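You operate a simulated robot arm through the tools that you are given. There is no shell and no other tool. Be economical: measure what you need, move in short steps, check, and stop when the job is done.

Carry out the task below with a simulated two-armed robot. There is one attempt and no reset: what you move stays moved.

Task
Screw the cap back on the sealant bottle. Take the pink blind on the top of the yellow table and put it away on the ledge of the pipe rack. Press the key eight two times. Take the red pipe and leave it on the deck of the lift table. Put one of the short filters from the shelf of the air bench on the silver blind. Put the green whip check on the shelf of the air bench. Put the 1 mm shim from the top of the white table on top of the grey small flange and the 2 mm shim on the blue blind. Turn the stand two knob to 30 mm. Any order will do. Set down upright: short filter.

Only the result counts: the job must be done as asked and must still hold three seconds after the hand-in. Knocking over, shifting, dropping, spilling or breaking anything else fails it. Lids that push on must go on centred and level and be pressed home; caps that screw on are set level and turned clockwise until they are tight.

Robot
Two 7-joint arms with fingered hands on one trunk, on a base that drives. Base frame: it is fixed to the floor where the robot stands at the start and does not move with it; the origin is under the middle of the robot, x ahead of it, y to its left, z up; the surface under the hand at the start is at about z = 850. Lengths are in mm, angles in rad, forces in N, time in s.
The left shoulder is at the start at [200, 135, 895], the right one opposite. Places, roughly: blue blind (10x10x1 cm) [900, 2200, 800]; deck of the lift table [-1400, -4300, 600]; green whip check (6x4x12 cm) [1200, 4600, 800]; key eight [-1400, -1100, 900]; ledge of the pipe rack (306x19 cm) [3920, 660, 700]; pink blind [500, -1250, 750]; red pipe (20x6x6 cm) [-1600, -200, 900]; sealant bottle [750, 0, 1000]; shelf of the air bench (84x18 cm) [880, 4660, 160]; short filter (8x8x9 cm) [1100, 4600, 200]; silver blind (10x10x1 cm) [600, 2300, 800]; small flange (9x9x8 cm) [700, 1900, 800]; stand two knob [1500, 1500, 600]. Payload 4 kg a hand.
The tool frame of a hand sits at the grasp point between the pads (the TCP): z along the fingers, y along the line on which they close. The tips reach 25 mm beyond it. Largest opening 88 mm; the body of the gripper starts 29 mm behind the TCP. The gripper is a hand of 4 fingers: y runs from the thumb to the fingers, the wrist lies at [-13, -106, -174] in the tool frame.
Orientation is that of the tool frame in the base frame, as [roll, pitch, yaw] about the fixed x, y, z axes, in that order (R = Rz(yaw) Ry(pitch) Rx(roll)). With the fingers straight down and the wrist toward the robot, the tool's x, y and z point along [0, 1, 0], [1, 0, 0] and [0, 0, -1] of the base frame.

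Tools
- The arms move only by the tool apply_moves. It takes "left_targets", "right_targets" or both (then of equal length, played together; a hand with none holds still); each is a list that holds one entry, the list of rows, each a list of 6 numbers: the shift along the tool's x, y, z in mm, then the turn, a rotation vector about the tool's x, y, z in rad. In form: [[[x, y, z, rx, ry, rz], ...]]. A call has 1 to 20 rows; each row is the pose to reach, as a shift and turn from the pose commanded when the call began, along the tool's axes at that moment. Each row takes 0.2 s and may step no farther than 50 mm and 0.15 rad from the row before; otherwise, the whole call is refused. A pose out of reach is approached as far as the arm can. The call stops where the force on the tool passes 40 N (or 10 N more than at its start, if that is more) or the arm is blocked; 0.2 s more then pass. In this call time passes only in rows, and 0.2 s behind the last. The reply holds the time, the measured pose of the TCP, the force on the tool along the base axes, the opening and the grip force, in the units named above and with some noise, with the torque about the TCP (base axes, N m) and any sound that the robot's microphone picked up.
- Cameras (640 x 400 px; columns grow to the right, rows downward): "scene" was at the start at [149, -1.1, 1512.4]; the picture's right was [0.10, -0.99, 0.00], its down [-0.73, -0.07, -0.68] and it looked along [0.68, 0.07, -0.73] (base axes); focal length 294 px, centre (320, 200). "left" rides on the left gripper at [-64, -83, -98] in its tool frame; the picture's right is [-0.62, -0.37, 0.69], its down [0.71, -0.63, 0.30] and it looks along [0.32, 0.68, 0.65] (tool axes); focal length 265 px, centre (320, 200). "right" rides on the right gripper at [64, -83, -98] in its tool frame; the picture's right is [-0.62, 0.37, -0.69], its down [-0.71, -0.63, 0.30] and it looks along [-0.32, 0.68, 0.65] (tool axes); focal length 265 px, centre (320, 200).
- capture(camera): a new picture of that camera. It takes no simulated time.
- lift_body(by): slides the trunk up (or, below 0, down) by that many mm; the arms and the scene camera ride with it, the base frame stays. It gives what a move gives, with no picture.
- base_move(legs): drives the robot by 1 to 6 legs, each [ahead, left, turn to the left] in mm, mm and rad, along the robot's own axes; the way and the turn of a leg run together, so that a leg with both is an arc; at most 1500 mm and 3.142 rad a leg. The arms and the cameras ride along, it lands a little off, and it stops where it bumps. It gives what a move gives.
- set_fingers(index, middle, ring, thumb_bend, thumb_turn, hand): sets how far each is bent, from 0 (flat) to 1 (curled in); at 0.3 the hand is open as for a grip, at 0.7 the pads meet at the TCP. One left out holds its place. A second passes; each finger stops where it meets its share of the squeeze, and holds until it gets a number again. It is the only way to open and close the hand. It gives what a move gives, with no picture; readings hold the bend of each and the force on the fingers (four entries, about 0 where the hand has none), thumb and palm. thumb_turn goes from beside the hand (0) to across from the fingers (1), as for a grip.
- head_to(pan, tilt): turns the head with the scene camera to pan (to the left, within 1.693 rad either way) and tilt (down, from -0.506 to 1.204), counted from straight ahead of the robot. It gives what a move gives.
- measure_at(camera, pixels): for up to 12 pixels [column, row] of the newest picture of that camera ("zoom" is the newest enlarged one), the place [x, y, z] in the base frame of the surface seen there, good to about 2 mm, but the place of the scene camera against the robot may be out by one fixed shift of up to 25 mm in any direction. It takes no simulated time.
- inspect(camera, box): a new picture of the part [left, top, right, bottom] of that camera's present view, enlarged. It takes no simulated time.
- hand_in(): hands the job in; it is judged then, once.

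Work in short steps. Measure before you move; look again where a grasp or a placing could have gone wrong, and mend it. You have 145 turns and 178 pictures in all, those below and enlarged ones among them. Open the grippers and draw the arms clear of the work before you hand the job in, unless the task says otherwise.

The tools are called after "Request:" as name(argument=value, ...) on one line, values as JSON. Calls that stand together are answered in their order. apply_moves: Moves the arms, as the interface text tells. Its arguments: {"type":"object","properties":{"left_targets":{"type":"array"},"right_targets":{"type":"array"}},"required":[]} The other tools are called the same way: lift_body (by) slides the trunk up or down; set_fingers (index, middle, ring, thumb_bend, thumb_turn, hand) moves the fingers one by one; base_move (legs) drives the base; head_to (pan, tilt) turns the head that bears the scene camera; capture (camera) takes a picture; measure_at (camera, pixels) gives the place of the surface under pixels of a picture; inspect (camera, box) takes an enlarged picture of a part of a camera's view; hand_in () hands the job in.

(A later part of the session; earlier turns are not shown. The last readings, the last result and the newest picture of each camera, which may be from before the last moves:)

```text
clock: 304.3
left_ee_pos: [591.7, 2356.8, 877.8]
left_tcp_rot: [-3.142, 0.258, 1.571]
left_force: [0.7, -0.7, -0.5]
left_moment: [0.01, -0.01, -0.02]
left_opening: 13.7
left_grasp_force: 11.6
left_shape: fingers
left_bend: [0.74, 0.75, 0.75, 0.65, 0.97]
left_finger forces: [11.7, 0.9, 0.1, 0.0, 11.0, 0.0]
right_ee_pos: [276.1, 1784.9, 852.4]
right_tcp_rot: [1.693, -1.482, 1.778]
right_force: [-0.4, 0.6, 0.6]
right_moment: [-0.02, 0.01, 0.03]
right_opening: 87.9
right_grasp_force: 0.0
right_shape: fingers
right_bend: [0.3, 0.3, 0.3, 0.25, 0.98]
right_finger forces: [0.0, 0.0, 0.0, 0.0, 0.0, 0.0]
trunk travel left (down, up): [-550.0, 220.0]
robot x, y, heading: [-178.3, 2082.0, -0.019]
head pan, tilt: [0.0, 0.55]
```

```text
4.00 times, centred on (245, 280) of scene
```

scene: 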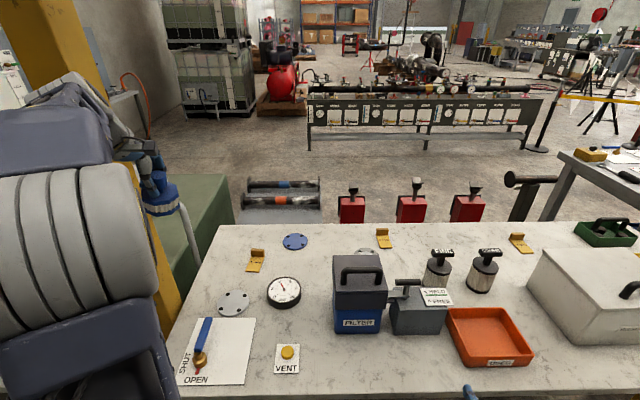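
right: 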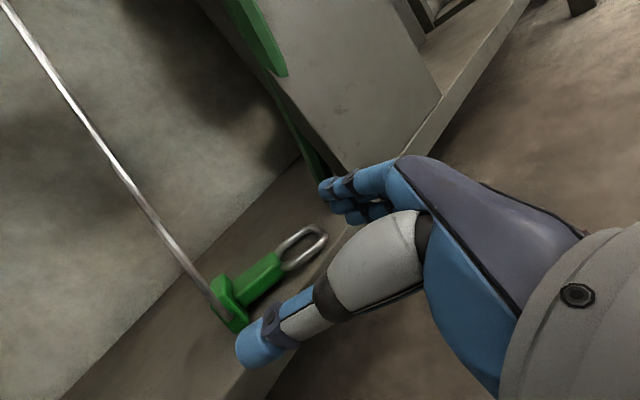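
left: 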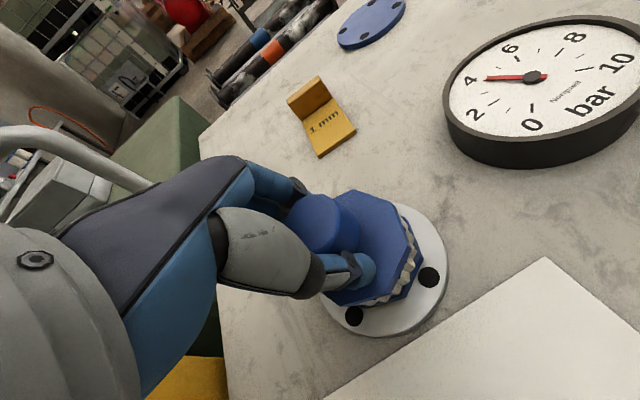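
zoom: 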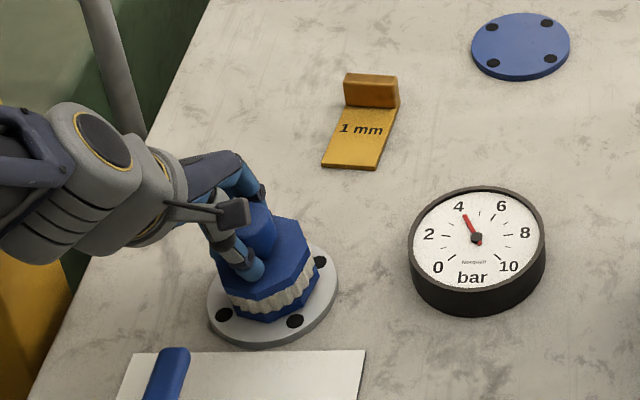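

Nearly down, no contact yet. I creep up to 9 mm further, then check the force.

Request:
apply_moves(left_targets=[[[0.5, 0, 1.9, 0, 0, 0], [1, 0, 3.9, 0, 0, 0], [1.5, 0, 5.8, 0, 0, 0]]])

Request:
apply_moves(left_targets=[[[0.3, 0, 1, 0, 0, 0], [0.5, 0, 1.9, 0, 0, 0]]])

```text
clock: 305.1
left_ee_pos: [591.4, 2356.9, 873.3]
left_tcp_rot: [3.138, 0.257, 1.574]
left_force: [0.2, 1.0, 19.9]
left_moment: [-0.12, 0.49, -0.08]
left_opening: 14.1
left_grasp_force: 19.6
left_shape: fingers
left_bend: [0.74, 0.75, 0.75, 0.69, 0.96]
left_finger forces: [14.5, 0.9, 0.0, 0.0, 24.2, 0.1]
right_ee_pos: [274.7, 1784.7, 854.2]
right_tcp_rot: [1.679, -1.483, 1.791]
right_force: [0.2, 0.2, -0.1]
right_moment: [0.03, 0.01, 0.01]
right_opening: 87.6
right_grasp_force: 0.2
right_shape: fingers
right_bend: [0.3, 0.3, 0.3, 0.25, 0.98]
right_finger forces: [0.0, 0.0, 0.0, 0.0, 0.0, 0.1]
trunk travel left (down, up): [-550.0, 220.0]
robot x, y, heading: [-180.3, 2082.9, -0.013]
head pan, tilt: [0.0, 0.55]
```

```text
clock: 305.7
left_ee_pos: [590.1, 2357.6, 871.1]
left_tcp_rot: [3.136, 0.256, 1.572]
left_force: [-1.5, 2.3, 36.3]
left_moment: [-0.29, 0.32, -0.11]
left_opening: 13.7
left_grasp_force: 29.8
left_shape: fingers
left_bend: [0.74, 0.75, 0.75, 0.73, 0.95]
left_finger forces: [21.1, 1.0, 0.0, 0.0, 37.1, 0.0]
right_ee_pos: [275.7, 1783.8, 853.7]
right_tcp_rot: [1.673, -1.483, 1.797]
right_force: [-0.3, -0.6, 0.1]
right_moment: [-0.02, 0.02, -0.02]
right_opening: 88.0
right_grasp_force: 0.0
right_shape: fingers
right_bend: [0.3, 0.3, 0.3, 0.25, 0.98]
right_finger forces: [0.0, 0.0, 0.1, 0.0, 0.1, 0.0]
trunk travel left (down, up): [-550.0, 220.0]
robot x, y, heading: [-179.6, 2083.1, -0.014]
head pan, tilt: [0.0, 0.55]
```

It presses flat with 36 N. I release and withdraw along the tool axis.

Request:
set_fingers(hand="left", index=0.3, middle=0.3, ring=0.3, thumb_bend=0.3)

Request:
apply_moves(left_targets=[[[0, 0, -40, 0, 0, 0], [0, 0, -85, 0, 0, 0], [0, 0, -130, 0, 0.1, 0], [0, 0, -175, 0, 0.2, 0], [0, 0, -200, 0, 0.258, 0]]])

Request:
capture(camera="left")

Request:
inspect(camera="scene", box=[190, 210, 310, 330])

```text
clock: 306.1
left_ee_pos: [592.5, 2357.6, 871.3]
left_tcp_rot: [3.136, 0.255, 1.574]
left_force: [-0.5, 0.0, -0.9]
left_moment: [0.01, -0.06, 0.01]
left_opening: 84.0
left_grasp_force: 0.0
left_shape: fingers
left_bend: [0.3, 0.31, 0.31, 0.3, 0.97]
left_finger forces: [0.0, 0.0, 0.1, 0.1, 0.0, 0.0]
right_ee_pos: [275.6, 1784.7, 853.3]
right_tcp_rot: [1.678, -1.483, 1.792]
right_force: [0.5, -0.5, -0.7]
right_moment: [0.01, 0.02, 0.01]
right_opening: 88.3
right_grasp_force: 0.1
right_shape: fingers
right_bend: [0.3, 0.3, 0.3, 0.25, 0.98]
right_finger forces: [0.1, 0.1, 0.1, 0.0, 0.0, 0.1]
trunk travel left (down, up): [-550.0, 220.0]
robot x, y, heading: [-183.6, 2082.6, -0.02]
head pan, tilt: [0.0, 0.55]
stopped (left hand): the force on the tool passed its limit at 49 N (the readings are from after the stop); the commanded pose is now the measured one
```

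```text
clock: 307.3
left_ee_pos: [593.5, 2408.5, 1066.4]
left_tcp_rot: [3.136, -0.003, 1.575]
left_force: [0.6, 0.4, 0.3]
left_moment: [0.04, 0.0, -0.01]
left_opening: 84.5
left_grasp_force: 0.1
left_shape: fingers
left_bend: [0.3, 0.3, 0.3, 0.3, 0.97]
left_finger forces: [0.1, 0.0, 0.0, 0.1, 0.0, 0.0]
right_ee_pos: [275.3, 1785.5, 853.9]
right_tcp_rot: [1.687, -1.483, 1.783]
right_force: [-0.1, 0.6, 0.3]
right_moment: [0.01, -0.01, 0.0]
right_opening: 87.9
right_grasp_force: 0.0
right_shape: fingers
right_bend: [0.3, 0.3, 0.3, 0.25, 0.98]
right_finger forces: [0.1, 0.0, 0.0, 0.0, 0.0, 0.0]
trunk travel left (down, up): [-550.0, 220.0]
robot x, y, heading: [-176.8, 2084.1, -0.014]
head pan, tilt: [0.0, 0.55]
```

```text
49 pictures are left
```

left: 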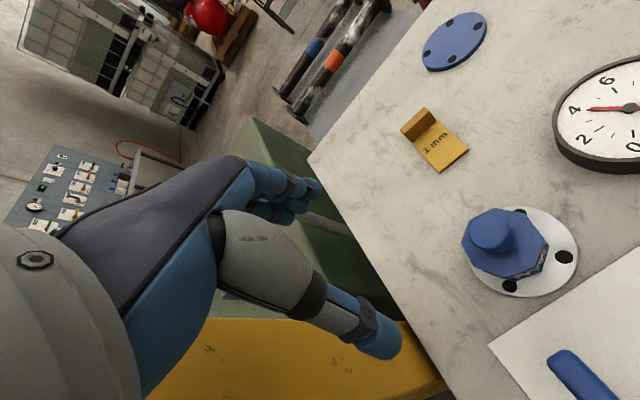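

```text
3.33 times, centred on (250, 270) of scene
```

zoom: 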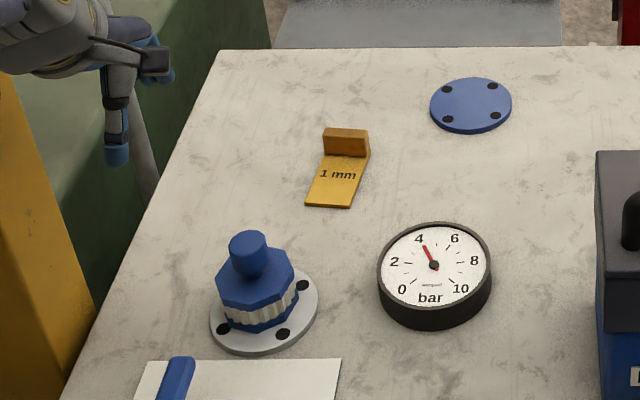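

The filter stands upright on the silver blind. Next the 1 mm shim: I measure its tab and plate corners in the left picture.

Request:
measure_at(camera="left", pixels=[[402, 128], [424, 109], [432, 119], [410, 138], [413, 118], [440, 170], [468, 151], [416, 143], [430, 136], [455, 162]])

Request:
inspect(camera="left", box=[385, 90, 485, 190])

```text
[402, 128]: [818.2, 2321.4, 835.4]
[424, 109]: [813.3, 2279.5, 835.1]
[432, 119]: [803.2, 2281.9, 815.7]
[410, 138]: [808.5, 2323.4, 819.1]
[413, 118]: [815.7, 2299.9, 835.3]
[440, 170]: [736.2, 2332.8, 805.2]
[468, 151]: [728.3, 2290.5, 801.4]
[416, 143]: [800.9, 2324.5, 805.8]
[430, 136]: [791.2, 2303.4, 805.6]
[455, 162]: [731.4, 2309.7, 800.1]
```

```text
4.00 times, centred on (435, 140) of left
```

zoom: 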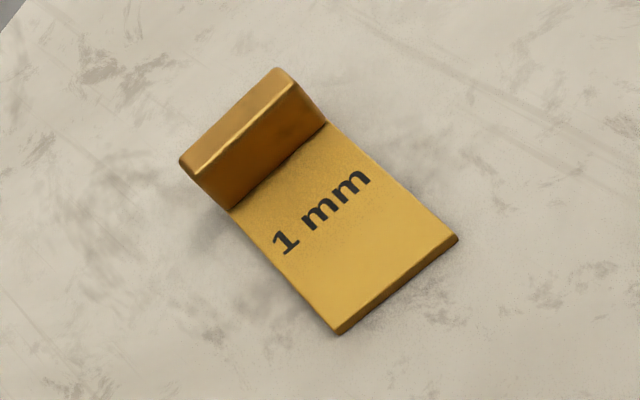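

The tab is centred (811,2301), top 835, turned about −0.12 rad. I raise the trunk 150 mm and drive 130 mm closer for reach.

Request:
lift_body(by=150)

Request:
base_move(legs=[[130, 0, 0.015]])

Request:
apply_moves(left_targets=[[[-20, 20, 25, 0, 0, 0.06], [-40, 40, 55, 0, 0, 0.11], [-60, 55, 90, 0, 0, 0.11], [-80, 70, 130, 0, 0, 0.11], [-95, 80, 170, 0, 0, 0.11], [-103, 88, 210, 0, 0, 0.11], [-103, 88, 250, 0, 0, 0.11], [-103, 88, 290, 0, 0, 0.11], [-103, 88, 330, 0, 0, 0.11]]])

Request:
capture(camera="left")

```text
clock: 309.1
left_ee_pos: [594.5, 2406.9, 1214.9]
left_tcp_rot: [3.134, -0.002, 1.572]
left_force: [-0.7, 0.1, 0.0]
left_moment: [0.02, 0.01, 0.0]
left_opening: 84.7
left_grasp_force: 0.1
left_shape: fingers
left_bend: [0.3, 0.3, 0.3, 0.3, 0.97]
left_finger forces: [0.0, 0.0, 0.0, 0.1, 0.0, 0.0]
right_ee_pos: [275.1, 1785.3, 1002.7]
right_tcp_rot: [1.693, -1.482, 1.778]
right_force: [0.1, 0.9, -0.7]
right_moment: [0.0, 0.01, 0.02]
right_opening: 88.2
right_grasp_force: 0.0
right_shape: fingers
right_bend: [0.3, 0.3, 0.3, 0.25, 0.98]
right_finger forces: [0.1, 0.0, 0.0, 0.0, 0.1, 0.0]
trunk travel left (down, up): [-700.0, 70.0]
robot x, y, heading: [-180.8, 2084.6, -0.014]
head pan, tilt: [0.0, 0.55]
```

```text
clock: 310.4
left_ee_pos: [718.5, 2415.7, 1214.6]
left_tcp_rot: [3.134, -0.001, 1.585]
left_force: [-0.3, -0.4, 1.2]
left_moment: [-0.01, 0.0, -0.03]
left_opening: 84.4
left_grasp_force: 0.0
left_shape: fingers
left_bend: [0.3, 0.3, 0.3, 0.3, 0.97]
left_finger forces: [0.0, 0.0, 0.1, 0.0, 0.0, 0.0]
right_ee_pos: [408.9, 1789.2, 1003.3]
right_tcp_rot: [1.679, -1.483, 1.805]
right_force: [0.7, -0.6, 0.4]
right_moment: [-0.02, 0.0, 0.03]
right_opening: 87.8
right_grasp_force: 0.0
right_shape: fingers
right_bend: [0.3, 0.3, 0.3, 0.25, 0.98]
right_finger forces: [0.1, 0.1, 0.0, 0.0, 0.0, 0.0]
trunk travel left (down, up): [-700.0, 70.0]
robot x, y, heading: [-50.3, 2083.2, 0.001]
head pan, tilt: [0.0, 0.55]
```

```text
clock: 312.4
left_ee_pos: [809.8, 2311.7, 884.8]
left_tcp_rot: [3.134, -0.004, 1.477]
left_force: [0.4, -0.5, 0.5]
left_moment: [0.02, 0.01, -0.01]
left_opening: 84.4
left_grasp_force: 0.1
left_shape: fingers
left_bend: [0.3, 0.3, 0.3, 0.3, 0.97]
left_finger forces: [0.1, 0.0, 0.0, 0.1, 0.1, 0.0]
right_ee_pos: [409.5, 1788.8, 1002.5]
right_tcp_rot: [1.681, -1.482, 1.803]
right_force: [-0.4, -0.1, 0.6]
right_moment: [0.0, 0.0, 0.02]
right_opening: 88.0
right_grasp_force: 0.0
right_shape: fingers
right_bend: [0.3, 0.3, 0.3, 0.25, 0.98]
right_finger forces: [0.0, 0.0, 0.0, 0.0, 0.1, 0.1]
trunk travel left (down, up): [-700.0, 70.0]
robot x, y, heading: [-53.1, 2081.5, -0.003]
head pan, tilt: [0.0, 0.55]
```

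```text
46 pictures are left
```

left: 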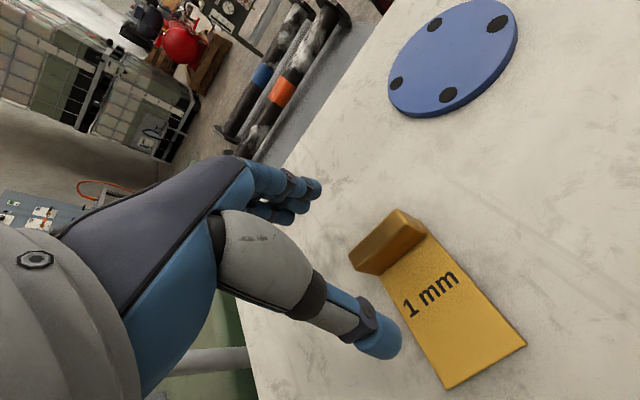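

I measure the tab's top corners from here for a final correction.

Request:
measure_at(camera="left", pixels=[[353, 256], [400, 213], [375, 235], [420, 232], [382, 272], [362, 248], [390, 220], [450, 65]])

```text
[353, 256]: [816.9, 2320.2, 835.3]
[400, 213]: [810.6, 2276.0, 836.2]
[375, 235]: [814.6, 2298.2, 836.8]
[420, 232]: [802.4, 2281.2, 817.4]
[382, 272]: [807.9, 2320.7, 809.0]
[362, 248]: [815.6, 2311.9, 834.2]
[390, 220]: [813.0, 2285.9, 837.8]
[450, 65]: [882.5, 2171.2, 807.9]
```

I correct (−12, +7.4), descend 51 mm and close on the tab.

Request:
apply_moves(left_targets=[[[-12, 7.4, 0, 0, 0, 0.02], [-12, 7.4, 30, 0, 0, 0.02], [-12, 7.4, 50, 0, 0, 0.02]]])

Request:
set_fingers(hand="left", index=0.78, middle=0.78, ring=0.78, thumb_bend=0.78)

Request:
apply_moves(left_targets=[[[0, 0, -25, 0, 0, 0], [0, 0, -70, 0, 0, 0], [0, 0, -115, 0, 0, 0]]])

Request:
capture(camera="left")

```text
clock: 313.1
left_ee_pos: [815.0, 2302.1, 832.6]
left_tcp_rot: [3.136, -0.003, 1.454]
left_force: [0.0, 0.2, -0.8]
left_moment: [0.0, 0.03, 0.03]
left_opening: 84.4
left_grasp_force: 0.0
left_shape: fingers
left_bend: [0.3, 0.3, 0.3, 0.3, 0.97]
left_finger forces: [0.0, 0.0, 0.0, 0.0, 0.1, 0.1]
right_ee_pos: [409.3, 1789.0, 1003.4]
right_tcp_rot: [1.676, -1.483, 1.807]
right_force: [0.4, 0.2, -0.2]
right_moment: [0.0, 0.02, 0.01]
right_opening: 88.3
right_grasp_force: 0.0
right_shape: fingers
right_bend: [0.3, 0.3, 0.3, 0.25, 0.98]
right_finger forces: [0.0, 0.1, 0.0, 0.0, 0.0, 0.0]
trunk travel left (down, up): [-700.0, 70.0]
robot x, y, heading: [-51.4, 2083.0, -0.005]
head pan, tilt: [0.0, 0.55]
```

```text
clock: 314.1
left_ee_pos: [816.0, 2303.2, 833.0]
left_tcp_rot: [3.137, -0.003, 1.455]
left_force: [0.2, -0.1, 1.4]
left_moment: [-0.07, 0.19, -0.07]
left_opening: 8.7
left_grasp_force: 19.4
left_shape: fingers
left_bend: [0.72, 0.76, 0.77, 0.67, 0.93]
left_finger forces: [7.8, 6.6, 1.7, 0.0, 22.3, 0.0]
right_ee_pos: [408.6, 1789.5, 1003.3]
right_tcp_rot: [1.686, -1.483, 1.796]
right_force: [-0.9, -0.4, 0.9]
right_moment: [-0.03, 0.05, 0.0]
right_opening: 88.2
right_grasp_force: 0.0
right_shape: fingers
right_bend: [0.3, 0.3, 0.3, 0.25, 0.98]
right_finger forces: [0.0, 0.0, 0.0, 0.0, 0.0, 0.1]
trunk travel left (down, up): [-700.0, 70.0]
robot x, y, heading: [-50.4, 2084.2, -0.001]
head pan, tilt: [0.0, 0.55]
```

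```text
clock: 314.9
left_ee_pos: [820.5, 2299.7, 948.3]
left_tcp_rot: [3.136, -0.004, 1.457]
left_force: [-0.6, -0.6, -2.4]
left_moment: [-0.01, -0.06, 0.0]
left_opening: 8.7
left_grasp_force: 16.3
left_shape: fingers
left_bend: [0.72, 0.76, 0.78, 0.67, 0.92]
left_finger forces: [9.7, 6.0, 0.3, 0.0, 16.1, 0.1]
right_ee_pos: [409.0, 1789.0, 1003.2]
right_tcp_rot: [1.669, -1.484, 1.814]
right_force: [-0.3, 0.7, -0.1]
right_moment: [0.0, 0.03, 0.01]
right_opening: 88.0
right_grasp_force: 0.0
right_shape: fingers
right_bend: [0.3, 0.3, 0.3, 0.25, 0.98]
right_finger forces: [0.0, 0.0, 0.0, 0.1, 0.1, 0.0]
trunk travel left (down, up): [-700.0, 70.0]
robot x, y, heading: [-47.7, 2081.6, -0.001]
head pan, tilt: [0.0, 0.55]
```

```text
45 pictures are left
```

left: 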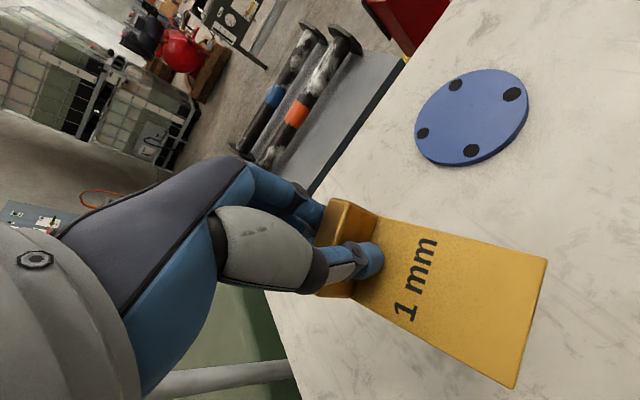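

The shim is held. I look from the (now higher) scene camera to locate the flange and the 2 mm shim, and measure the shim's plate in the hand.

Request:
measure_at(camera="left", pixels=[[400, 225], [540, 262], [510, 380], [370, 300], [450, 290], [340, 205], [325, 290]])

Request:
head_to(pan=-0.2, tilt=0.9)

Request:
inspect(camera="scene", box=[240, 60, 440, 200])

```text
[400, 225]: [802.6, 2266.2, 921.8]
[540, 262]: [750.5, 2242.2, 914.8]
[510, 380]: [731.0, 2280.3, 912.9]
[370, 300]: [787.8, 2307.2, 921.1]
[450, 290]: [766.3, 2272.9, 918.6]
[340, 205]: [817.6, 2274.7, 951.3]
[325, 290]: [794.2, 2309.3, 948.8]
```

```text
clock: 315.8
left_ee_pos: [819.7, 2300.6, 948.6]
left_tcp_rot: [3.136, -0.004, 1.455]
left_force: [0.5, 0.7, -2.5]
left_moment: [0.0, -0.07, 0.04]
left_opening: 8.8
left_grasp_force: 16.2
left_shape: fingers
left_bend: [0.72, 0.76, 0.78, 0.67, 0.92]
left_finger forces: [9.6, 6.1, 0.4, 0.1, 16.1, 0.1]
right_ee_pos: [408.7, 1788.6, 1003.0]
right_tcp_rot: [1.68, -1.483, 1.804]
right_force: [-0.2, -0.3, 0.2]
right_moment: [-0.01, -0.02, 0.01]
right_opening: 88.0
right_grasp_force: 0.1
right_shape: fingers
right_bend: [0.3, 0.3, 0.3, 0.25, 0.98]
right_finger forces: [0.0, 0.0, 0.1, 0.1, 0.0, 0.0]
trunk travel left (down, up): [-700.0, 70.0]
robot x, y, heading: [-52.1, 2085.7, -0.0]
head pan, tilt: [-0.201, 0.901]
```

```text
2.86 times, centred on (340, 130) of scene
```

zoom: 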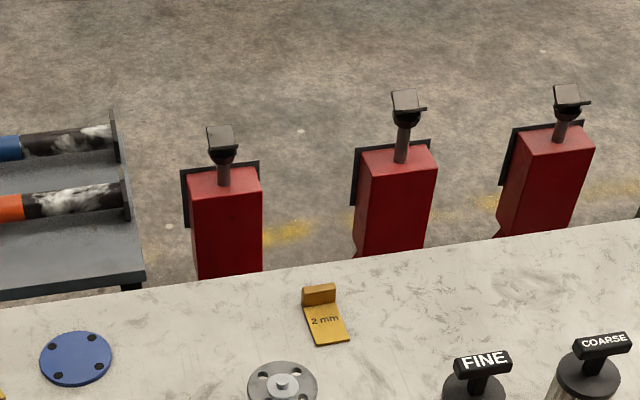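

The flange is at zoom (283,385) with a small hub, the 2 mm shim at (325,315), the blue blind at (76,358). I measure all of them.

Request:
measure_at(camera="zoom", pixels=[[283, 378], [283, 390], [262, 375], [305, 372], [250, 388], [316, 388], [305, 292], [334, 288], [318, 300], [325, 330], [76, 358], [283, 364]])

Request:
inspect(camera="scene", box=[290, 170, 370, 230])

```text
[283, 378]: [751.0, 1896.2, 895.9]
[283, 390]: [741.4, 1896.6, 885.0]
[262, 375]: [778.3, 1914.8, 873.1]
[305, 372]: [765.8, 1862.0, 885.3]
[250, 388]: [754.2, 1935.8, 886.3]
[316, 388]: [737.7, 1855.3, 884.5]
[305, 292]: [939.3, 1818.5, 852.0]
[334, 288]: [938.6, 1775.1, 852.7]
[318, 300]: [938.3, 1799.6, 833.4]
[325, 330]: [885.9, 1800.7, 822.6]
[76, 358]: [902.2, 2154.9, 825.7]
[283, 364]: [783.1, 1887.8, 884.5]
```

```text
6.67 times, centred on (330, 200) of scene
```

zoom: 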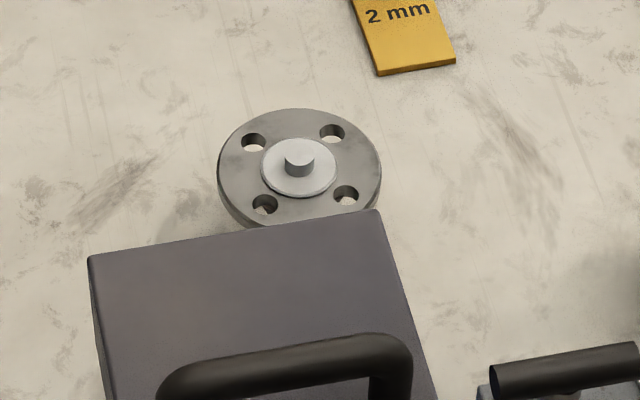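

I carry the 1 mm shim over the flange (hub true at about (735,1907,878)), lower onto it, release, rise and check.

Request:
apply_moves(left_targets=[[[0, 0, -48, 0, 0, 0], [-45, -1, -60, 0, 0, 0], [-93, -2, -60, 0, 0, 0], [-141, -3, -60, 0, 0, 0], [-189, -5, -60, 0, 0, 0], [-237, -6, -60, 0, 0, 0], [-285, -7, -60, 0, 0, 0], [-333, -9, -60, 0, 0, 0], [-382, -10, -60, 0, 0, 0], [-382, -10, -20, 0, 0, 0], [-382, -10, 15, 0, 0, 0], [-382, -10, 25, 0, 0, 0]]])

Request:
inspect(camera="scene", box=[280, 130, 400, 220])

Request:
apply_moves(left_targets=[[[0, 0, 2, 0, 0, 0], [0, 0, 4, 0, 0, 0], [0, 0, 6, 0, 0, 0]]])

Request:
capture(camera="left")

```text
clock: 318.4
left_ee_pos: [765.3, 1924.0, 919.5]
left_tcp_rot: [3.136, -0.003, 1.458]
left_force: [0.5, -0.6, -2.2]
left_moment: [0.01, -0.08, 0.0]
left_opening: 8.5
left_grasp_force: 15.7
left_shape: fingers
left_bend: [0.72, 0.76, 0.78, 0.67, 0.92]
left_finger forces: [9.4, 5.9, 0.3, 0.0, 15.8, 0.1]
right_ee_pos: [408.8, 1789.1, 1004.1]
right_tcp_rot: [1.692, -1.484, 1.792]
right_force: [-0.6, -0.3, -0.8]
right_moment: [0.01, 0.01, 0.01]
right_opening: 88.0
right_grasp_force: 0.0
right_shape: fingers
right_bend: [0.3, 0.3, 0.3, 0.25, 0.98]
right_finger forces: [0.0, 0.0, 0.0, 0.0, 0.1, 0.0]
trunk travel left (down, up): [-700.0, 70.0]
robot x, y, heading: [-53.1, 2080.1, -0.006]
head pan, tilt: [-0.201, 0.901]
```

```text
4.44 times, centred on (340, 175) of scene
```

zoom: 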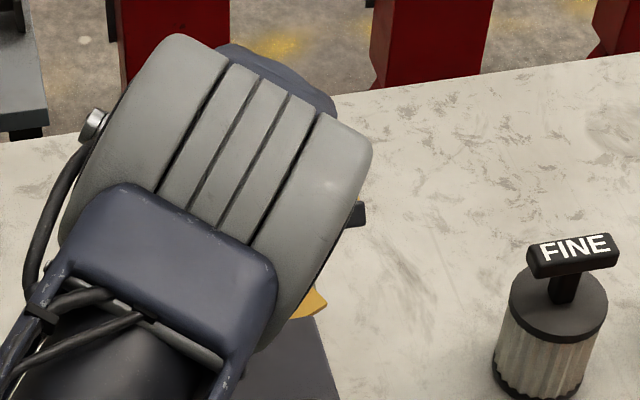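

```text
clock: 319.2
left_ee_pos: [765.0, 1923.9, 918.6]
left_tcp_rot: [3.136, -0.002, 1.455]
left_force: [-0.6, -0.2, -1.6]
left_moment: [0.05, -0.03, 0.02]
left_opening: 8.6
left_grasp_force: 16.1
left_shape: fingers
left_bend: [0.72, 0.76, 0.78, 0.67, 0.92]
left_finger forces: [9.5, 5.9, 0.3, 0.0, 15.8, 0.0]
right_ee_pos: [409.2, 1790.1, 1002.4]
right_tcp_rot: [1.687, -1.482, 1.795]
right_force: [0.2, -0.1, -0.3]
right_moment: [0.01, 0.0, -0.01]
right_opening: 88.1
right_grasp_force: 0.0
right_shape: fingers
right_bend: [0.3, 0.3, 0.3, 0.25, 0.98]
right_finger forces: [0.0, 0.1, 0.1, 0.1, 0.1, 0.0]
trunk travel left (down, up): [-700.0, 70.0]
robot x, y, heading: [-50.3, 2082.9, -0.007]
head pan, tilt: [-0.201, 0.901]
```

```text
41 pictures are left
```

left: 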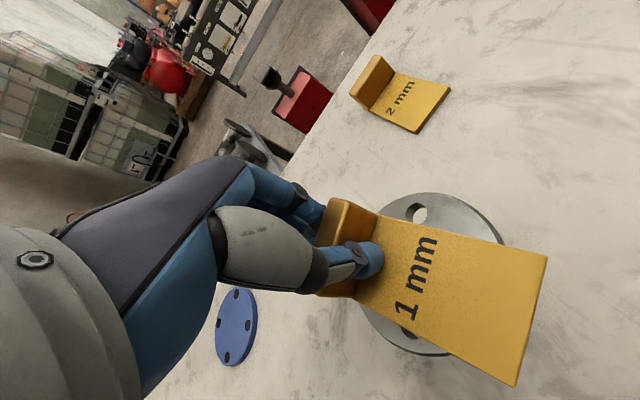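

The flange lies under the shim in the left picture. I measure its rim (and the 2 mm shim's tab), and creep further down.

Request:
measure_at(camera="left", pixels=[[497, 235], [440, 196], [395, 205], [368, 322], [430, 350], [350, 90], [375, 58], [362, 75], [382, 92], [368, 108], [236, 326], [390, 328]])

Request:
apply_moves(left_targets=[[[0, 0, 2, 0, 0, 0], [0, 0, 4, 0, 0, 0], [0, 0, 6, 0, 0, 0], [0, 0, 8, 0, 0, 0]]])

```text
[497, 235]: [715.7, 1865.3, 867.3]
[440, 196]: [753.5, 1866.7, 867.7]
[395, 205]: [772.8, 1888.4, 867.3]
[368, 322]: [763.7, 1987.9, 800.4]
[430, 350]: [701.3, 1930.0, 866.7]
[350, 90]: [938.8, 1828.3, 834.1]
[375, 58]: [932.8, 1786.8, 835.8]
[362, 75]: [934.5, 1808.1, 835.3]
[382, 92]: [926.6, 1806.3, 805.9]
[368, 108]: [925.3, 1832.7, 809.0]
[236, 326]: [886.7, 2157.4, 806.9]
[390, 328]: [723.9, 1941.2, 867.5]
```

```text
clock: 320.2
left_ee_pos: [763.6, 1924.3, 911.2]
left_tcp_rot: [3.135, -0.003, 1.457]
left_force: [-0.2, 1.1, -2.8]
left_moment: [0.03, 0.0, 0.03]
left_opening: 8.4
left_grasp_force: 16.0
left_shape: fingers
left_bend: [0.72, 0.76, 0.78, 0.67, 0.92]
left_finger forces: [9.4, 6.0, 0.4, 0.0, 15.7, 0.1]
right_ee_pos: [408.7, 1789.5, 1002.1]
right_tcp_rot: [1.706, -1.481, 1.776]
right_force: [0.8, -0.6, -0.2]
right_moment: [0.01, -0.02, 0.01]
right_opening: 88.2
right_grasp_force: 0.0
right_shape: fingers
right_bend: [0.3, 0.3, 0.3, 0.25, 0.98]
right_finger forces: [0.0, 0.0, 0.0, 0.0, 0.0, 0.1]
trunk travel left (down, up): [-700.0, 70.0]
robot x, y, heading: [-47.6, 2084.7, -0.006]
head pan, tilt: [-0.201, 0.901]
```

Flange centre (734,1904), consistent. I creep the last mm, release, rise, then shift the base (50 ahead, 185 right) and hover the left hand over the 2 mm shim.

Request:
apply_moves(left_targets=[[[0, 0, 1.5, 0, 0, 0], [0, 0, 3, 0, 0, 0], [0, 0, 4, 0, 0, 0]]])

Request:
set_fingers(hand="left", index=0.3, middle=0.3, ring=0.3, thumb_bend=0.3)

Request:
apply_moves(left_targets=[[[0, 0, -40, 0, 0, 0], [0, 0, -80, 0, 0, 0], [0, 0, -125, 0, 0, 0]]])

Request:
capture(camera="left")

Request:
base_move(legs=[[0, -185, 0], [50, 0, 0]])

Request:
apply_moves(left_targets=[[[20, 35, 0, 0, 0, 0], [45, 72, 0, 0, 0, 0], [74, 108, 20, 0, 0, 0], [74, 108, 60, 0, 0, 0], [74, 108, 100, 0, 0, 0], [74, 108, 141, 0, 0, 0]]])

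Request:
capture(camera="left")

```text
clock: 321.0
left_ee_pos: [764.7, 1924.3, 906.0]
left_tcp_rot: [3.138, -0.004, 1.457]
left_force: [-0.5, 0.5, -0.5]
left_moment: [0.01, 0.02, -0.01]
left_opening: 8.4
left_grasp_force: 15.9
left_shape: fingers
left_bend: [0.72, 0.76, 0.78, 0.67, 0.92]
left_finger forces: [9.4, 5.8, 0.5, 0.1, 15.8, 0.0]
right_ee_pos: [408.9, 1789.6, 1002.4]
right_tcp_rot: [1.693, -1.483, 1.791]
right_force: [0.3, 0.1, 0.3]
right_moment: [0.0, -0.03, 0.0]
right_opening: 88.1
right_grasp_force: 0.1
right_shape: fingers
right_bend: [0.3, 0.3, 0.3, 0.25, 0.98]
right_finger forces: [0.0, 0.0, 0.0, 0.0, 0.1, 0.0]
trunk travel left (down, up): [-700.0, 70.0]
robot x, y, heading: [-52.0, 2088.1, -0.003]
head pan, tilt: [-0.201, 0.901]
```

```text
clock: 322.0
left_ee_pos: [764.3, 1924.9, 906.2]
left_tcp_rot: [3.137, -0.004, 1.454]
left_force: [-1.0, 0.0, -0.2]
left_moment: [0.03, 0.03, 0.0]
left_opening: 84.6
left_grasp_force: 0.1
left_shape: fingers
left_bend: [0.3, 0.3, 0.3, 0.3, 0.97]
left_finger forces: [0.0, 0.1, 0.0, 0.0, 0.0, 0.0]
right_ee_pos: [408.6, 1789.3, 1002.5]
right_tcp_rot: [1.704, -1.483, 1.778]
right_force: [0.7, 0.9, 0.1]
right_moment: [0.01, -0.02, 0.0]
right_opening: 88.2
right_grasp_force: 0.1
right_shape: fingers
right_bend: [0.3, 0.3, 0.3, 0.25, 0.98]
right_finger forces: [0.0, 0.0, 0.0, 0.0, 0.0, 0.0]
trunk travel left (down, up): [-700.0, 70.0]
robot x, y, heading: [-48.9, 2083.9, -0.003]
head pan, tilt: [-0.201, 0.901]
```

```text
clock: 322.8
left_ee_pos: [761.8, 1924.8, 1028.1]
left_tcp_rot: [3.136, -0.003, 1.455]
left_force: [0.5, 0.3, -0.3]
left_moment: [-0.01, -0.01, -0.03]
left_opening: 84.5
left_grasp_force: 0.1
left_shape: fingers
left_bend: [0.3, 0.3, 0.3, 0.3, 0.97]
left_finger forces: [0.2, 0.1, 0.0, 0.1, 0.0, 0.1]
right_ee_pos: [407.9, 1789.1, 1002.6]
right_tcp_rot: [1.678, -1.482, 1.805]
right_force: [-0.5, -0.7, 0.4]
right_moment: [0.01, -0.04, 0.0]
right_opening: 88.3
right_grasp_force: 0.0
right_shape: fingers
right_bend: [0.3, 0.3, 0.3, 0.25, 0.98]
right_finger forces: [0.1, 0.0, 0.0, 0.1, 0.0, 0.1]
trunk travel left (down, up): [-700.0, 70.0]
robot x, y, heading: [-51.1, 2082.1, -0.001]
head pan, tilt: [-0.201, 0.901]
```

```text
40 pictures are left
```

left: 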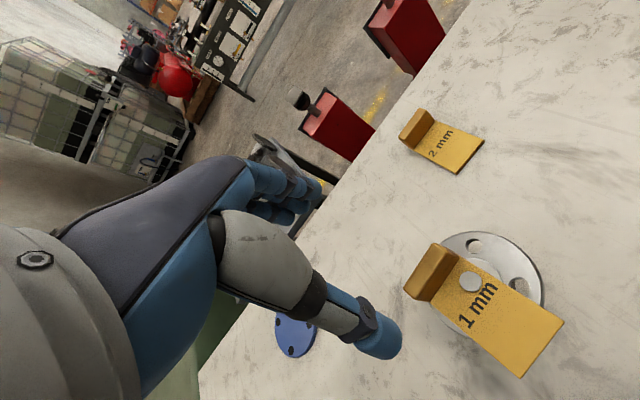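

```text
clock: 324.8
left_ee_pos: [811.4, 1740.5, 1027.5]
left_tcp_rot: [3.135, -0.003, 1.453]
left_force: [0.2, -0.3, -0.3]
left_moment: [-0.01, 0.02, 0.03]
left_opening: 84.6
left_grasp_force: 0.1
left_shape: fingers
left_bend: [0.3, 0.3, 0.3, 0.3, 0.97]
left_finger forces: [0.0, 0.1, 0.1, 0.0, 0.0, 0.0]
right_ee_pos: [457.7, 1605.2, 1003.2]
right_tcp_rot: [1.681, -1.483, 1.8]
right_force: [0.2, 0.2, 0.9]
right_moment: [0.01, 0.06, 0.02]
right_opening: 87.9
right_grasp_force: 0.0
right_shape: fingers
right_bend: [0.3, 0.3, 0.3, 0.25, 0.98]
right_finger forces: [0.0, 0.1, 0.0, 0.0, 0.0, 0.0]
trunk travel left (down, up): [-700.0, 70.0]
robot x, y, heading: [0.5, 1896.6, -0.003]
head pan, tilt: [-0.201, 0.901]
```

```text
refused: row 3 steps farther than a row can; nothing moved
```

```text
39 pictures are left
```

left: 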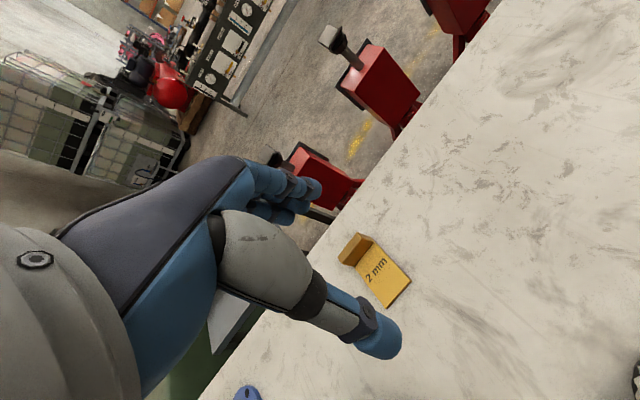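

The 1 mm shim sits on the flange. With the 2 mm tab measured at about (932,1807), top 835, I go straight to it, grip and lift.

Request:
measure_at(camera="left", pixels=[[340, 258], [358, 234], [349, 246], [368, 245], [352, 266]])

Request:
apply_moves(left_targets=[[[20.4, 29, 0, 0, 0, 0], [41, 58, 0, 0, 0, 0], [61, 87, 0, 0, 0, 0], [81.7, 115.8, 0, 0, 0, 0], [81.7, 115.8, 45, 0, 0, 0], [81.7, 115.8, 90, 0, 0, 0], [81.7, 115.8, 135, 0, 0, 0], [81.7, 115.8, 172, 0, 0, 0], [81.7, 115.8, 193, 0, 0, 0]]])

Request:
capture(camera="left")

Request:
set_fingers(hand="left", index=0.78, middle=0.78, ring=0.78, thumb_bend=0.78)

Request:
apply_moves(left_targets=[[[0, 0, -25, 0, 0, 0], [0, 0, -70, 0, 0, 0], [0, 0, -110, 0, 0, 0]]])

Request:
capture(camera="left")

```text
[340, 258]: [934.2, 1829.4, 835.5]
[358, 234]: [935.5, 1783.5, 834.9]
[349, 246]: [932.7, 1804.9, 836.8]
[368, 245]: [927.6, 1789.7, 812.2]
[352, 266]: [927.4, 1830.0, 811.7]
```

```text
clock: 326.8
left_ee_pos: [913.6, 1812.7, 833.4]
left_tcp_rot: [3.136, -0.005, 1.456]
left_force: [1.6, -0.3, 0.8]
left_moment: [-0.01, 0.02, -0.01]
left_opening: 84.5
left_grasp_force: 0.1
left_shape: fingers
left_bend: [0.3, 0.3, 0.3, 0.3, 0.97]
left_finger forces: [0.0, 0.1, 0.0, 0.0, 0.0, 0.0]
left hand out of reach, approached as far as the arm can: row 8, 9
right_ee_pos: [457.7, 1604.1, 1001.3]
right_tcp_rot: [1.703, -1.485, 1.779]
right_force: [-0.6, -0.1, -0.5]
right_moment: [0.01, 0.02, 0.04]
right_opening: 88.1
right_grasp_force: 0.0
right_shape: fingers
right_bend: [0.3, 0.3, 0.3, 0.25, 0.98]
right_finger forces: [0.1, 0.0, 0.0, 0.0, 0.1, 0.0]
trunk travel left (down, up): [-700.0, 70.0]
robot x, y, heading: [-1.1, 1898.8, -0.007]
head pan, tilt: [-0.201, 0.901]
```

```text
38 pictures are left
```

left: 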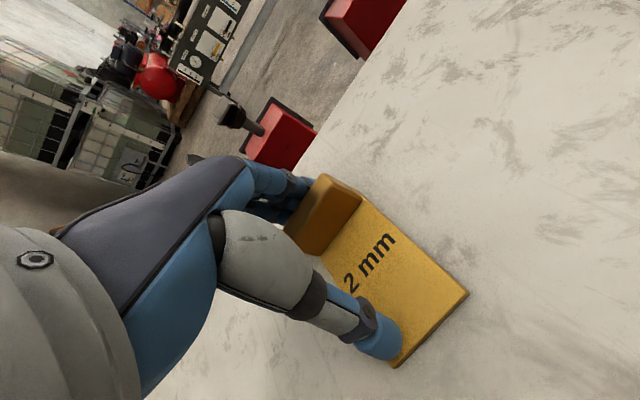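

```text
clock: 327.8
left_ee_pos: [912.9, 1812.2, 834.6]
left_tcp_rot: [3.137, -0.003, 1.457]
left_force: [0.0, 0.3, 0.3]
left_moment: [-0.03, 0.17, -0.04]
left_opening: 8.8
left_grasp_force: 19.2
left_shape: fingers
left_bend: [0.72, 0.76, 0.77, 0.67, 0.93]
left_finger forces: [7.1, 6.9, 2.0, 0.0, 22.0, 0.0]
right_ee_pos: [456.3, 1606.2, 1002.6]
right_tcp_rot: [1.687, -1.483, 1.794]
right_force: [-0.3, 0.3, -0.2]
right_moment: [-0.01, -0.02, 0.0]
right_opening: 88.5
right_grasp_force: 0.1
right_shape: fingers
right_bend: [0.3, 0.3, 0.3, 0.25, 0.98]
right_finger forces: [0.0, 0.0, 0.1, 0.1, 0.1, 0.2]
trunk travel left (down, up): [-700.0, 70.0]
robot x, y, heading: [-4.4, 1902.7, -0.009]
head pan, tilt: [-0.201, 0.901]
```

```text
clock: 328.6
left_ee_pos: [912.5, 1813.2, 942.7]
left_tcp_rot: [3.138, -0.003, 1.455]
left_force: [-0.5, 0.4, -2.4]
left_moment: [0.02, -0.08, -0.01]
left_opening: 8.7
left_grasp_force: 15.7
left_shape: fingers
left_bend: [0.72, 0.76, 0.78, 0.67, 0.93]
left_finger forces: [8.9, 6.2, 0.4, 0.0, 15.6, 0.1]
right_ee_pos: [458.0, 1605.0, 1002.8]
right_tcp_rot: [1.686, -1.483, 1.795]
right_force: [0.0, -0.2, 0.2]
right_moment: [-0.01, 0.01, -0.02]
right_opening: 88.1
right_grasp_force: 0.0
right_shape: fingers
right_bend: [0.3, 0.3, 0.3, 0.25, 0.98]
right_finger forces: [0.0, 0.0, 0.0, 0.0, 0.1, 0.0]
trunk travel left (down, up): [-700.0, 70.0]
robot x, y, heading: [-2.4, 1897.0, -0.009]
head pan, tilt: [-0.201, 0.901]
```

```text
37 pictures are left
```

left: 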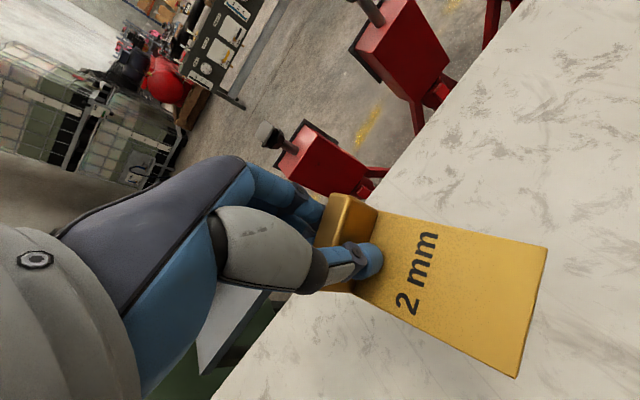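

The 2 mm shim is held just like the first one. I carry it over the blue blind (888,2165; top 808), set it down, release, rise, and look.

Request:
apply_moves(left_targets=[[[0, 0, -20, 0, 0, 0], [46, -5, -20, 0, 0, 0], [92, -10, -20, 0, 0, 0], [138, -14, -20, 0, 0, 0], [184, -19, -20, 0, 0, 0], [230, -23, -20, 0, 0, 0], [276, -28, -20, 0, 0, 0], [322, -33, -20, 0, 0, 0], [365, -36.7, -20, 0, 0, 0], [365, -36.7, 20, 0, 0, 0], [365, -36.7, 60, 0, 0, 0], [365, -36.7, 85, 0, 0, 0], [365, -36.7, 91, 0, 0, 0], [365, -36.7, 94, 0, 0, 0]]])

Request:
capture(camera="left")

Request:
head_to(pan=0.25, tilt=0.8)

Request:
capture(camera="scene")

```text
clock: 331.6
left_ee_pos: [921.5, 2182.6, 852.8]
left_tcp_rot: [3.137, -0.004, 1.454]
left_force: [0.3, -0.2, -2.1]
left_moment: [0.02, -0.08, 0.03]
left_opening: 8.8
left_grasp_force: 14.6
left_shape: fingers
left_bend: [0.72, 0.76, 0.78, 0.67, 0.93]
left_finger forces: [8.6, 6.2, 0.1, 0.1, 15.0, 0.0]
right_ee_pos: [456.9, 1604.9, 1002.6]
right_tcp_rot: [1.673, -1.482, 1.808]
right_force: [-0.6, 0.2, 0.0]
right_moment: [0.01, 0.01, -0.04]
right_opening: 88.1
right_grasp_force: 0.0
right_shape: fingers
right_bend: [0.3, 0.3, 0.3, 0.25, 0.98]
right_finger forces: [0.0, 0.0, 0.1, 0.0, 0.0, 0.0]
trunk travel left (down, up): [-700.0, 70.0]
robot x, y, heading: [-5.5, 1898.0, -0.006]
head pan, tilt: [-0.201, 0.901]
```

```text
36 pictures are left
```

left: 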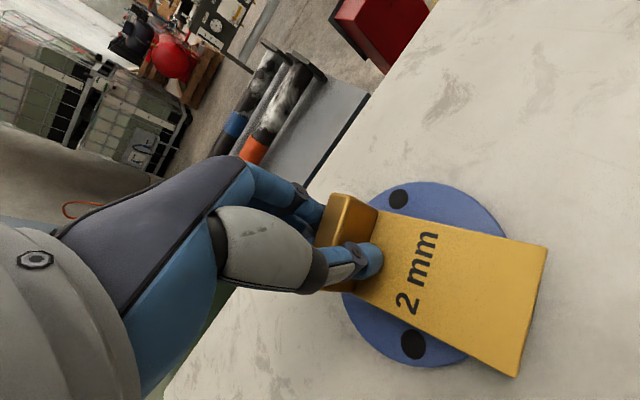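

```text
clock: 332.5
left_ee_pos: [919.6, 2182.8, 850.7]
left_tcp_rot: [3.136, -0.002, 1.455]
left_force: [0.2, 0.0, -3.2]
left_moment: [0.04, -0.07, -0.01]
left_opening: 9.1
left_grasp_force: 15.2
left_shape: fingers
left_bend: [0.72, 0.76, 0.78, 0.67, 0.93]
left_finger forces: [8.6, 6.2, 0.1, 0.1, 15.1, 0.0]
right_ee_pos: [456.5, 1603.8, 1002.4]
right_tcp_rot: [1.705, -1.483, 1.777]
right_force: [-0.3, -0.3, 0.7]
right_moment: [-0.01, -0.03, 0.02]
right_opening: 88.4
right_grasp_force: 0.1
right_shape: fingers
right_bend: [0.3, 0.3, 0.3, 0.25, 0.98]
right_finger forces: [0.0, 0.1, 0.0, 0.0, 0.0, 0.0]
trunk travel left (down, up): [-700.0, 70.0]
robot x, y, heading: [-3.7, 1895.4, -0.004]
head pan, tilt: [0.25, 0.799]
```

```text
35 pictures are left
```

scene: 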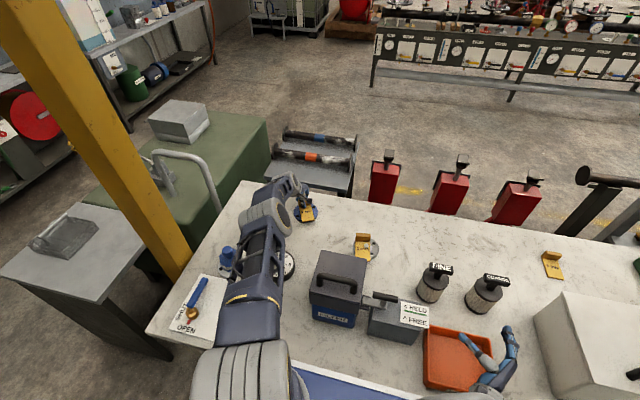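

The shim is right above the blue blind. I lower the last 4 mm, release, rise and retract, then drive back, over to y≈0 and turn to face −x for the key and pipe.

Request:
apply_moves(left_targets=[[[0, 0, 2, 0, 0, 0], [0, 0, 4, 0, 0, 0]]])

Request:
set_fingers(hand="left", index=0.3, middle=0.3, ring=0.3, thumb_bend=0.3)

Request:
apply_moves(left_targets=[[[0, 0, -40, 0, 0, 0], [0, 0, -85, 0, 0, 0], [0, 0, -130, 0, 0, 0], [0, 0, -175, 0, 0, 0], [0, -40, -200, 0, 0, 0], [0, -85, -215, 0, 0, 0], [0, -130, -220, 0, 0, 0], [0, -178, -220, 0, 0, 0], [0, -225, -220, 0, 0, 0], [0, -270, -220, 0, 0, 0], [0, -310, -220, 0, 0, 0]]])

Request:
capture(camera="scene")

Request:
base_move(legs=[[-550, 0, 0], [0, -1000, 0], [0, -1000, 0], [0, 0, 3.13]])

Request:
head_to(pan=0.3, tilt=0.5)

Request:
capture(camera="scene")

```text
clock: 333.1
left_ee_pos: [922.1, 2183.3, 848.0]
left_tcp_rot: [3.137, -0.004, 1.455]
left_force: [-0.8, -0.4, -1.3]
left_moment: [0.06, -0.08, 0.0]
left_opening: 8.7
left_grasp_force: 15.1
left_shape: fingers
left_bend: [0.72, 0.76, 0.78, 0.67, 0.93]
left_finger forces: [8.7, 6.2, 0.1, 0.0, 15.1, 0.0]
right_ee_pos: [456.3, 1604.7, 1002.4]
right_tcp_rot: [1.686, -1.483, 1.798]
right_force: [-0.7, 0.7, 0.0]
right_moment: [-0.03, 0.0, 0.01]
right_opening: 88.1
right_grasp_force: 0.1
right_shape: fingers
right_bend: [0.3, 0.3, 0.3, 0.25, 0.98]
right_finger forces: [0.0, 0.0, 0.1, 0.0, 0.0, 0.1]
trunk travel left (down, up): [-700.0, 70.0]
robot x, y, heading: [-0.7, 1897.1, -0.008]
head pan, tilt: [0.25, 0.799]
```

```text
clock: 334.1
left_ee_pos: [921.4, 2182.4, 848.8]
left_tcp_rot: [3.135, -0.003, 1.455]
left_force: [0.9, -0.5, -0.5]
left_moment: [-0.03, -0.03, -0.03]
left_opening: 84.4
left_grasp_force: 0.1
left_shape: fingers
left_bend: [0.3, 0.3, 0.3, 0.3, 0.97]
left_finger forces: [0.0, 0.0, 0.0, 0.1, 0.0, 0.0]
right_ee_pos: [457.1, 1604.2, 1002.3]
right_tcp_rot: [1.682, -1.482, 1.799]
right_force: [0.2, 0.2, 0.1]
right_moment: [-0.04, -0.03, -0.01]
right_opening: 87.9
right_grasp_force: 0.1
right_shape: fingers
right_bend: [0.3, 0.3, 0.3, 0.25, 0.98]
right_finger forces: [0.0, 0.0, 0.0, 0.0, 0.1, 0.0]
trunk travel left (down, up): [-700.0, 70.0]
robot x, y, heading: [-0.9, 1900.0, -0.005]
head pan, tilt: [0.25, 0.799]
```

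```text
clock: 336.5
left_ee_pos: [615.4, 2215.6, 1065.1]
left_tcp_rot: [3.134, -0.004, 1.453]
left_force: [0.1, 0.3, 1.2]
left_moment: [0.01, -0.03, 0.01]
left_opening: 84.4
left_grasp_force: 0.1
left_shape: fingers
left_bend: [0.3, 0.3, 0.3, 0.3, 0.97]
left_finger forces: [0.0, 0.0, 0.1, 0.0, 0.0, 0.0]
right_ee_pos: [457.0, 1603.6, 1003.4]
right_tcp_rot: [1.697, -1.483, 1.784]
right_force: [-0.6, -0.5, -0.2]
right_moment: [-0.01, 0.02, 0.01]
right_opening: 88.0
right_grasp_force: 0.1
right_shape: fingers
right_bend: [0.3, 0.3, 0.3, 0.25, 0.98]
right_finger forces: [0.0, 0.0, 0.0, 0.1, 0.0, 0.0]
trunk travel left (down, up): [-700.0, 70.0]
robot x, y, heading: [-2.1, 1900.7, -0.004]
head pan, tilt: [0.25, 0.799]
```

```text
34 pictures are left
```

scene: 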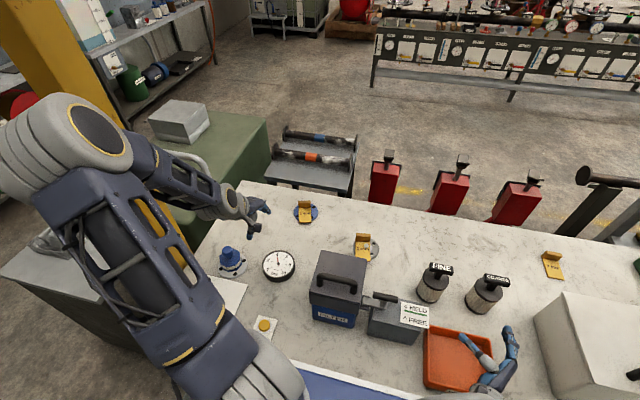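

```text
clock: 356.6
left_ee_pos: [-1162.8, -419.7, 1063.7]
left_tcp_rot: [3.137, -0.001, -1.682]
left_force: [0.2, -0.1, -0.4]
left_moment: [0.03, 0.01, 0.0]
left_opening: 84.5
left_grasp_force: 0.0
left_shape: fingers
left_bend: [0.3, 0.3, 0.3, 0.3, 0.97]
left_finger forces: [0.0, 0.1, 0.0, 0.0, 0.0, 0.1]
right_ee_pos: [-1008.6, 193.9, 1003.1]
right_tcp_rot: [1.687, -1.483, -1.341]
right_force: [0.2, 0.1, -1.3]
right_moment: [0.0, -0.01, 0.02]
right_opening: 88.1
right_grasp_force: 0.1
right_shape: fingers
right_bend: [0.3, 0.3, 0.3, 0.25, 0.98]
right_finger forces: [0.0, 0.0, 0.0, 0.1, 0.0, 0.0]
trunk travel left (down, up): [-700.0, 70.0]
robot x, y, heading: [-548.3, -96.9, 3.142]
head pan, tilt: [0.25, 0.799]
```

```text
clock: 357.4
left_ee_pos: [-1163.3, -418.2, 1064.7]
left_tcp_rot: [3.137, -0.004, -1.684]
left_force: [-0.4, -0.1, 1.5]
left_moment: [0.0, -0.01, 0.02]
left_opening: 84.3
left_grasp_force: 0.0
left_shape: fingers
left_bend: [0.3, 0.3, 0.3, 0.3, 0.97]
left_finger forces: [0.0, 0.0, 0.0, 0.1, 0.0, 0.1]
right_ee_pos: [-1007.4, 194.8, 1003.4]
right_tcp_rot: [1.699, -1.484, -1.352]
right_force: [0.6, -1.0, -0.4]
right_moment: [0.02, 0.02, 0.01]
right_opening: 87.9
right_grasp_force: 0.0
right_shape: fingers
right_bend: [0.3, 0.3, 0.3, 0.25, 0.98]
right_finger forces: [0.0, 0.1, 0.1, 0.0, 0.0, 0.1]
trunk travel left (down, up): [-700.0, 70.0]
robot x, y, heading: [-545.6, -93.7, 3.14]
head pan, tilt: [0.3, 0.499]
```

```text
33 pictures are left
```

scene: 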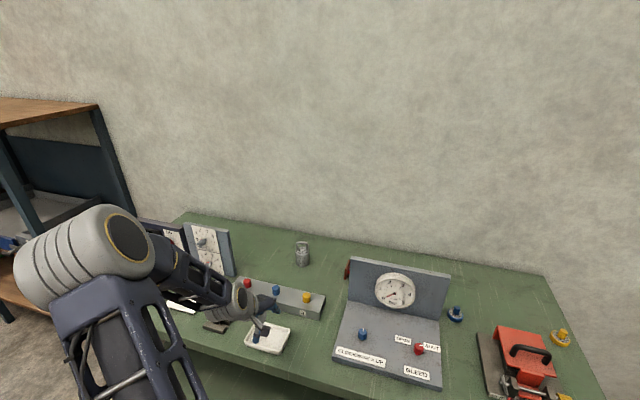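

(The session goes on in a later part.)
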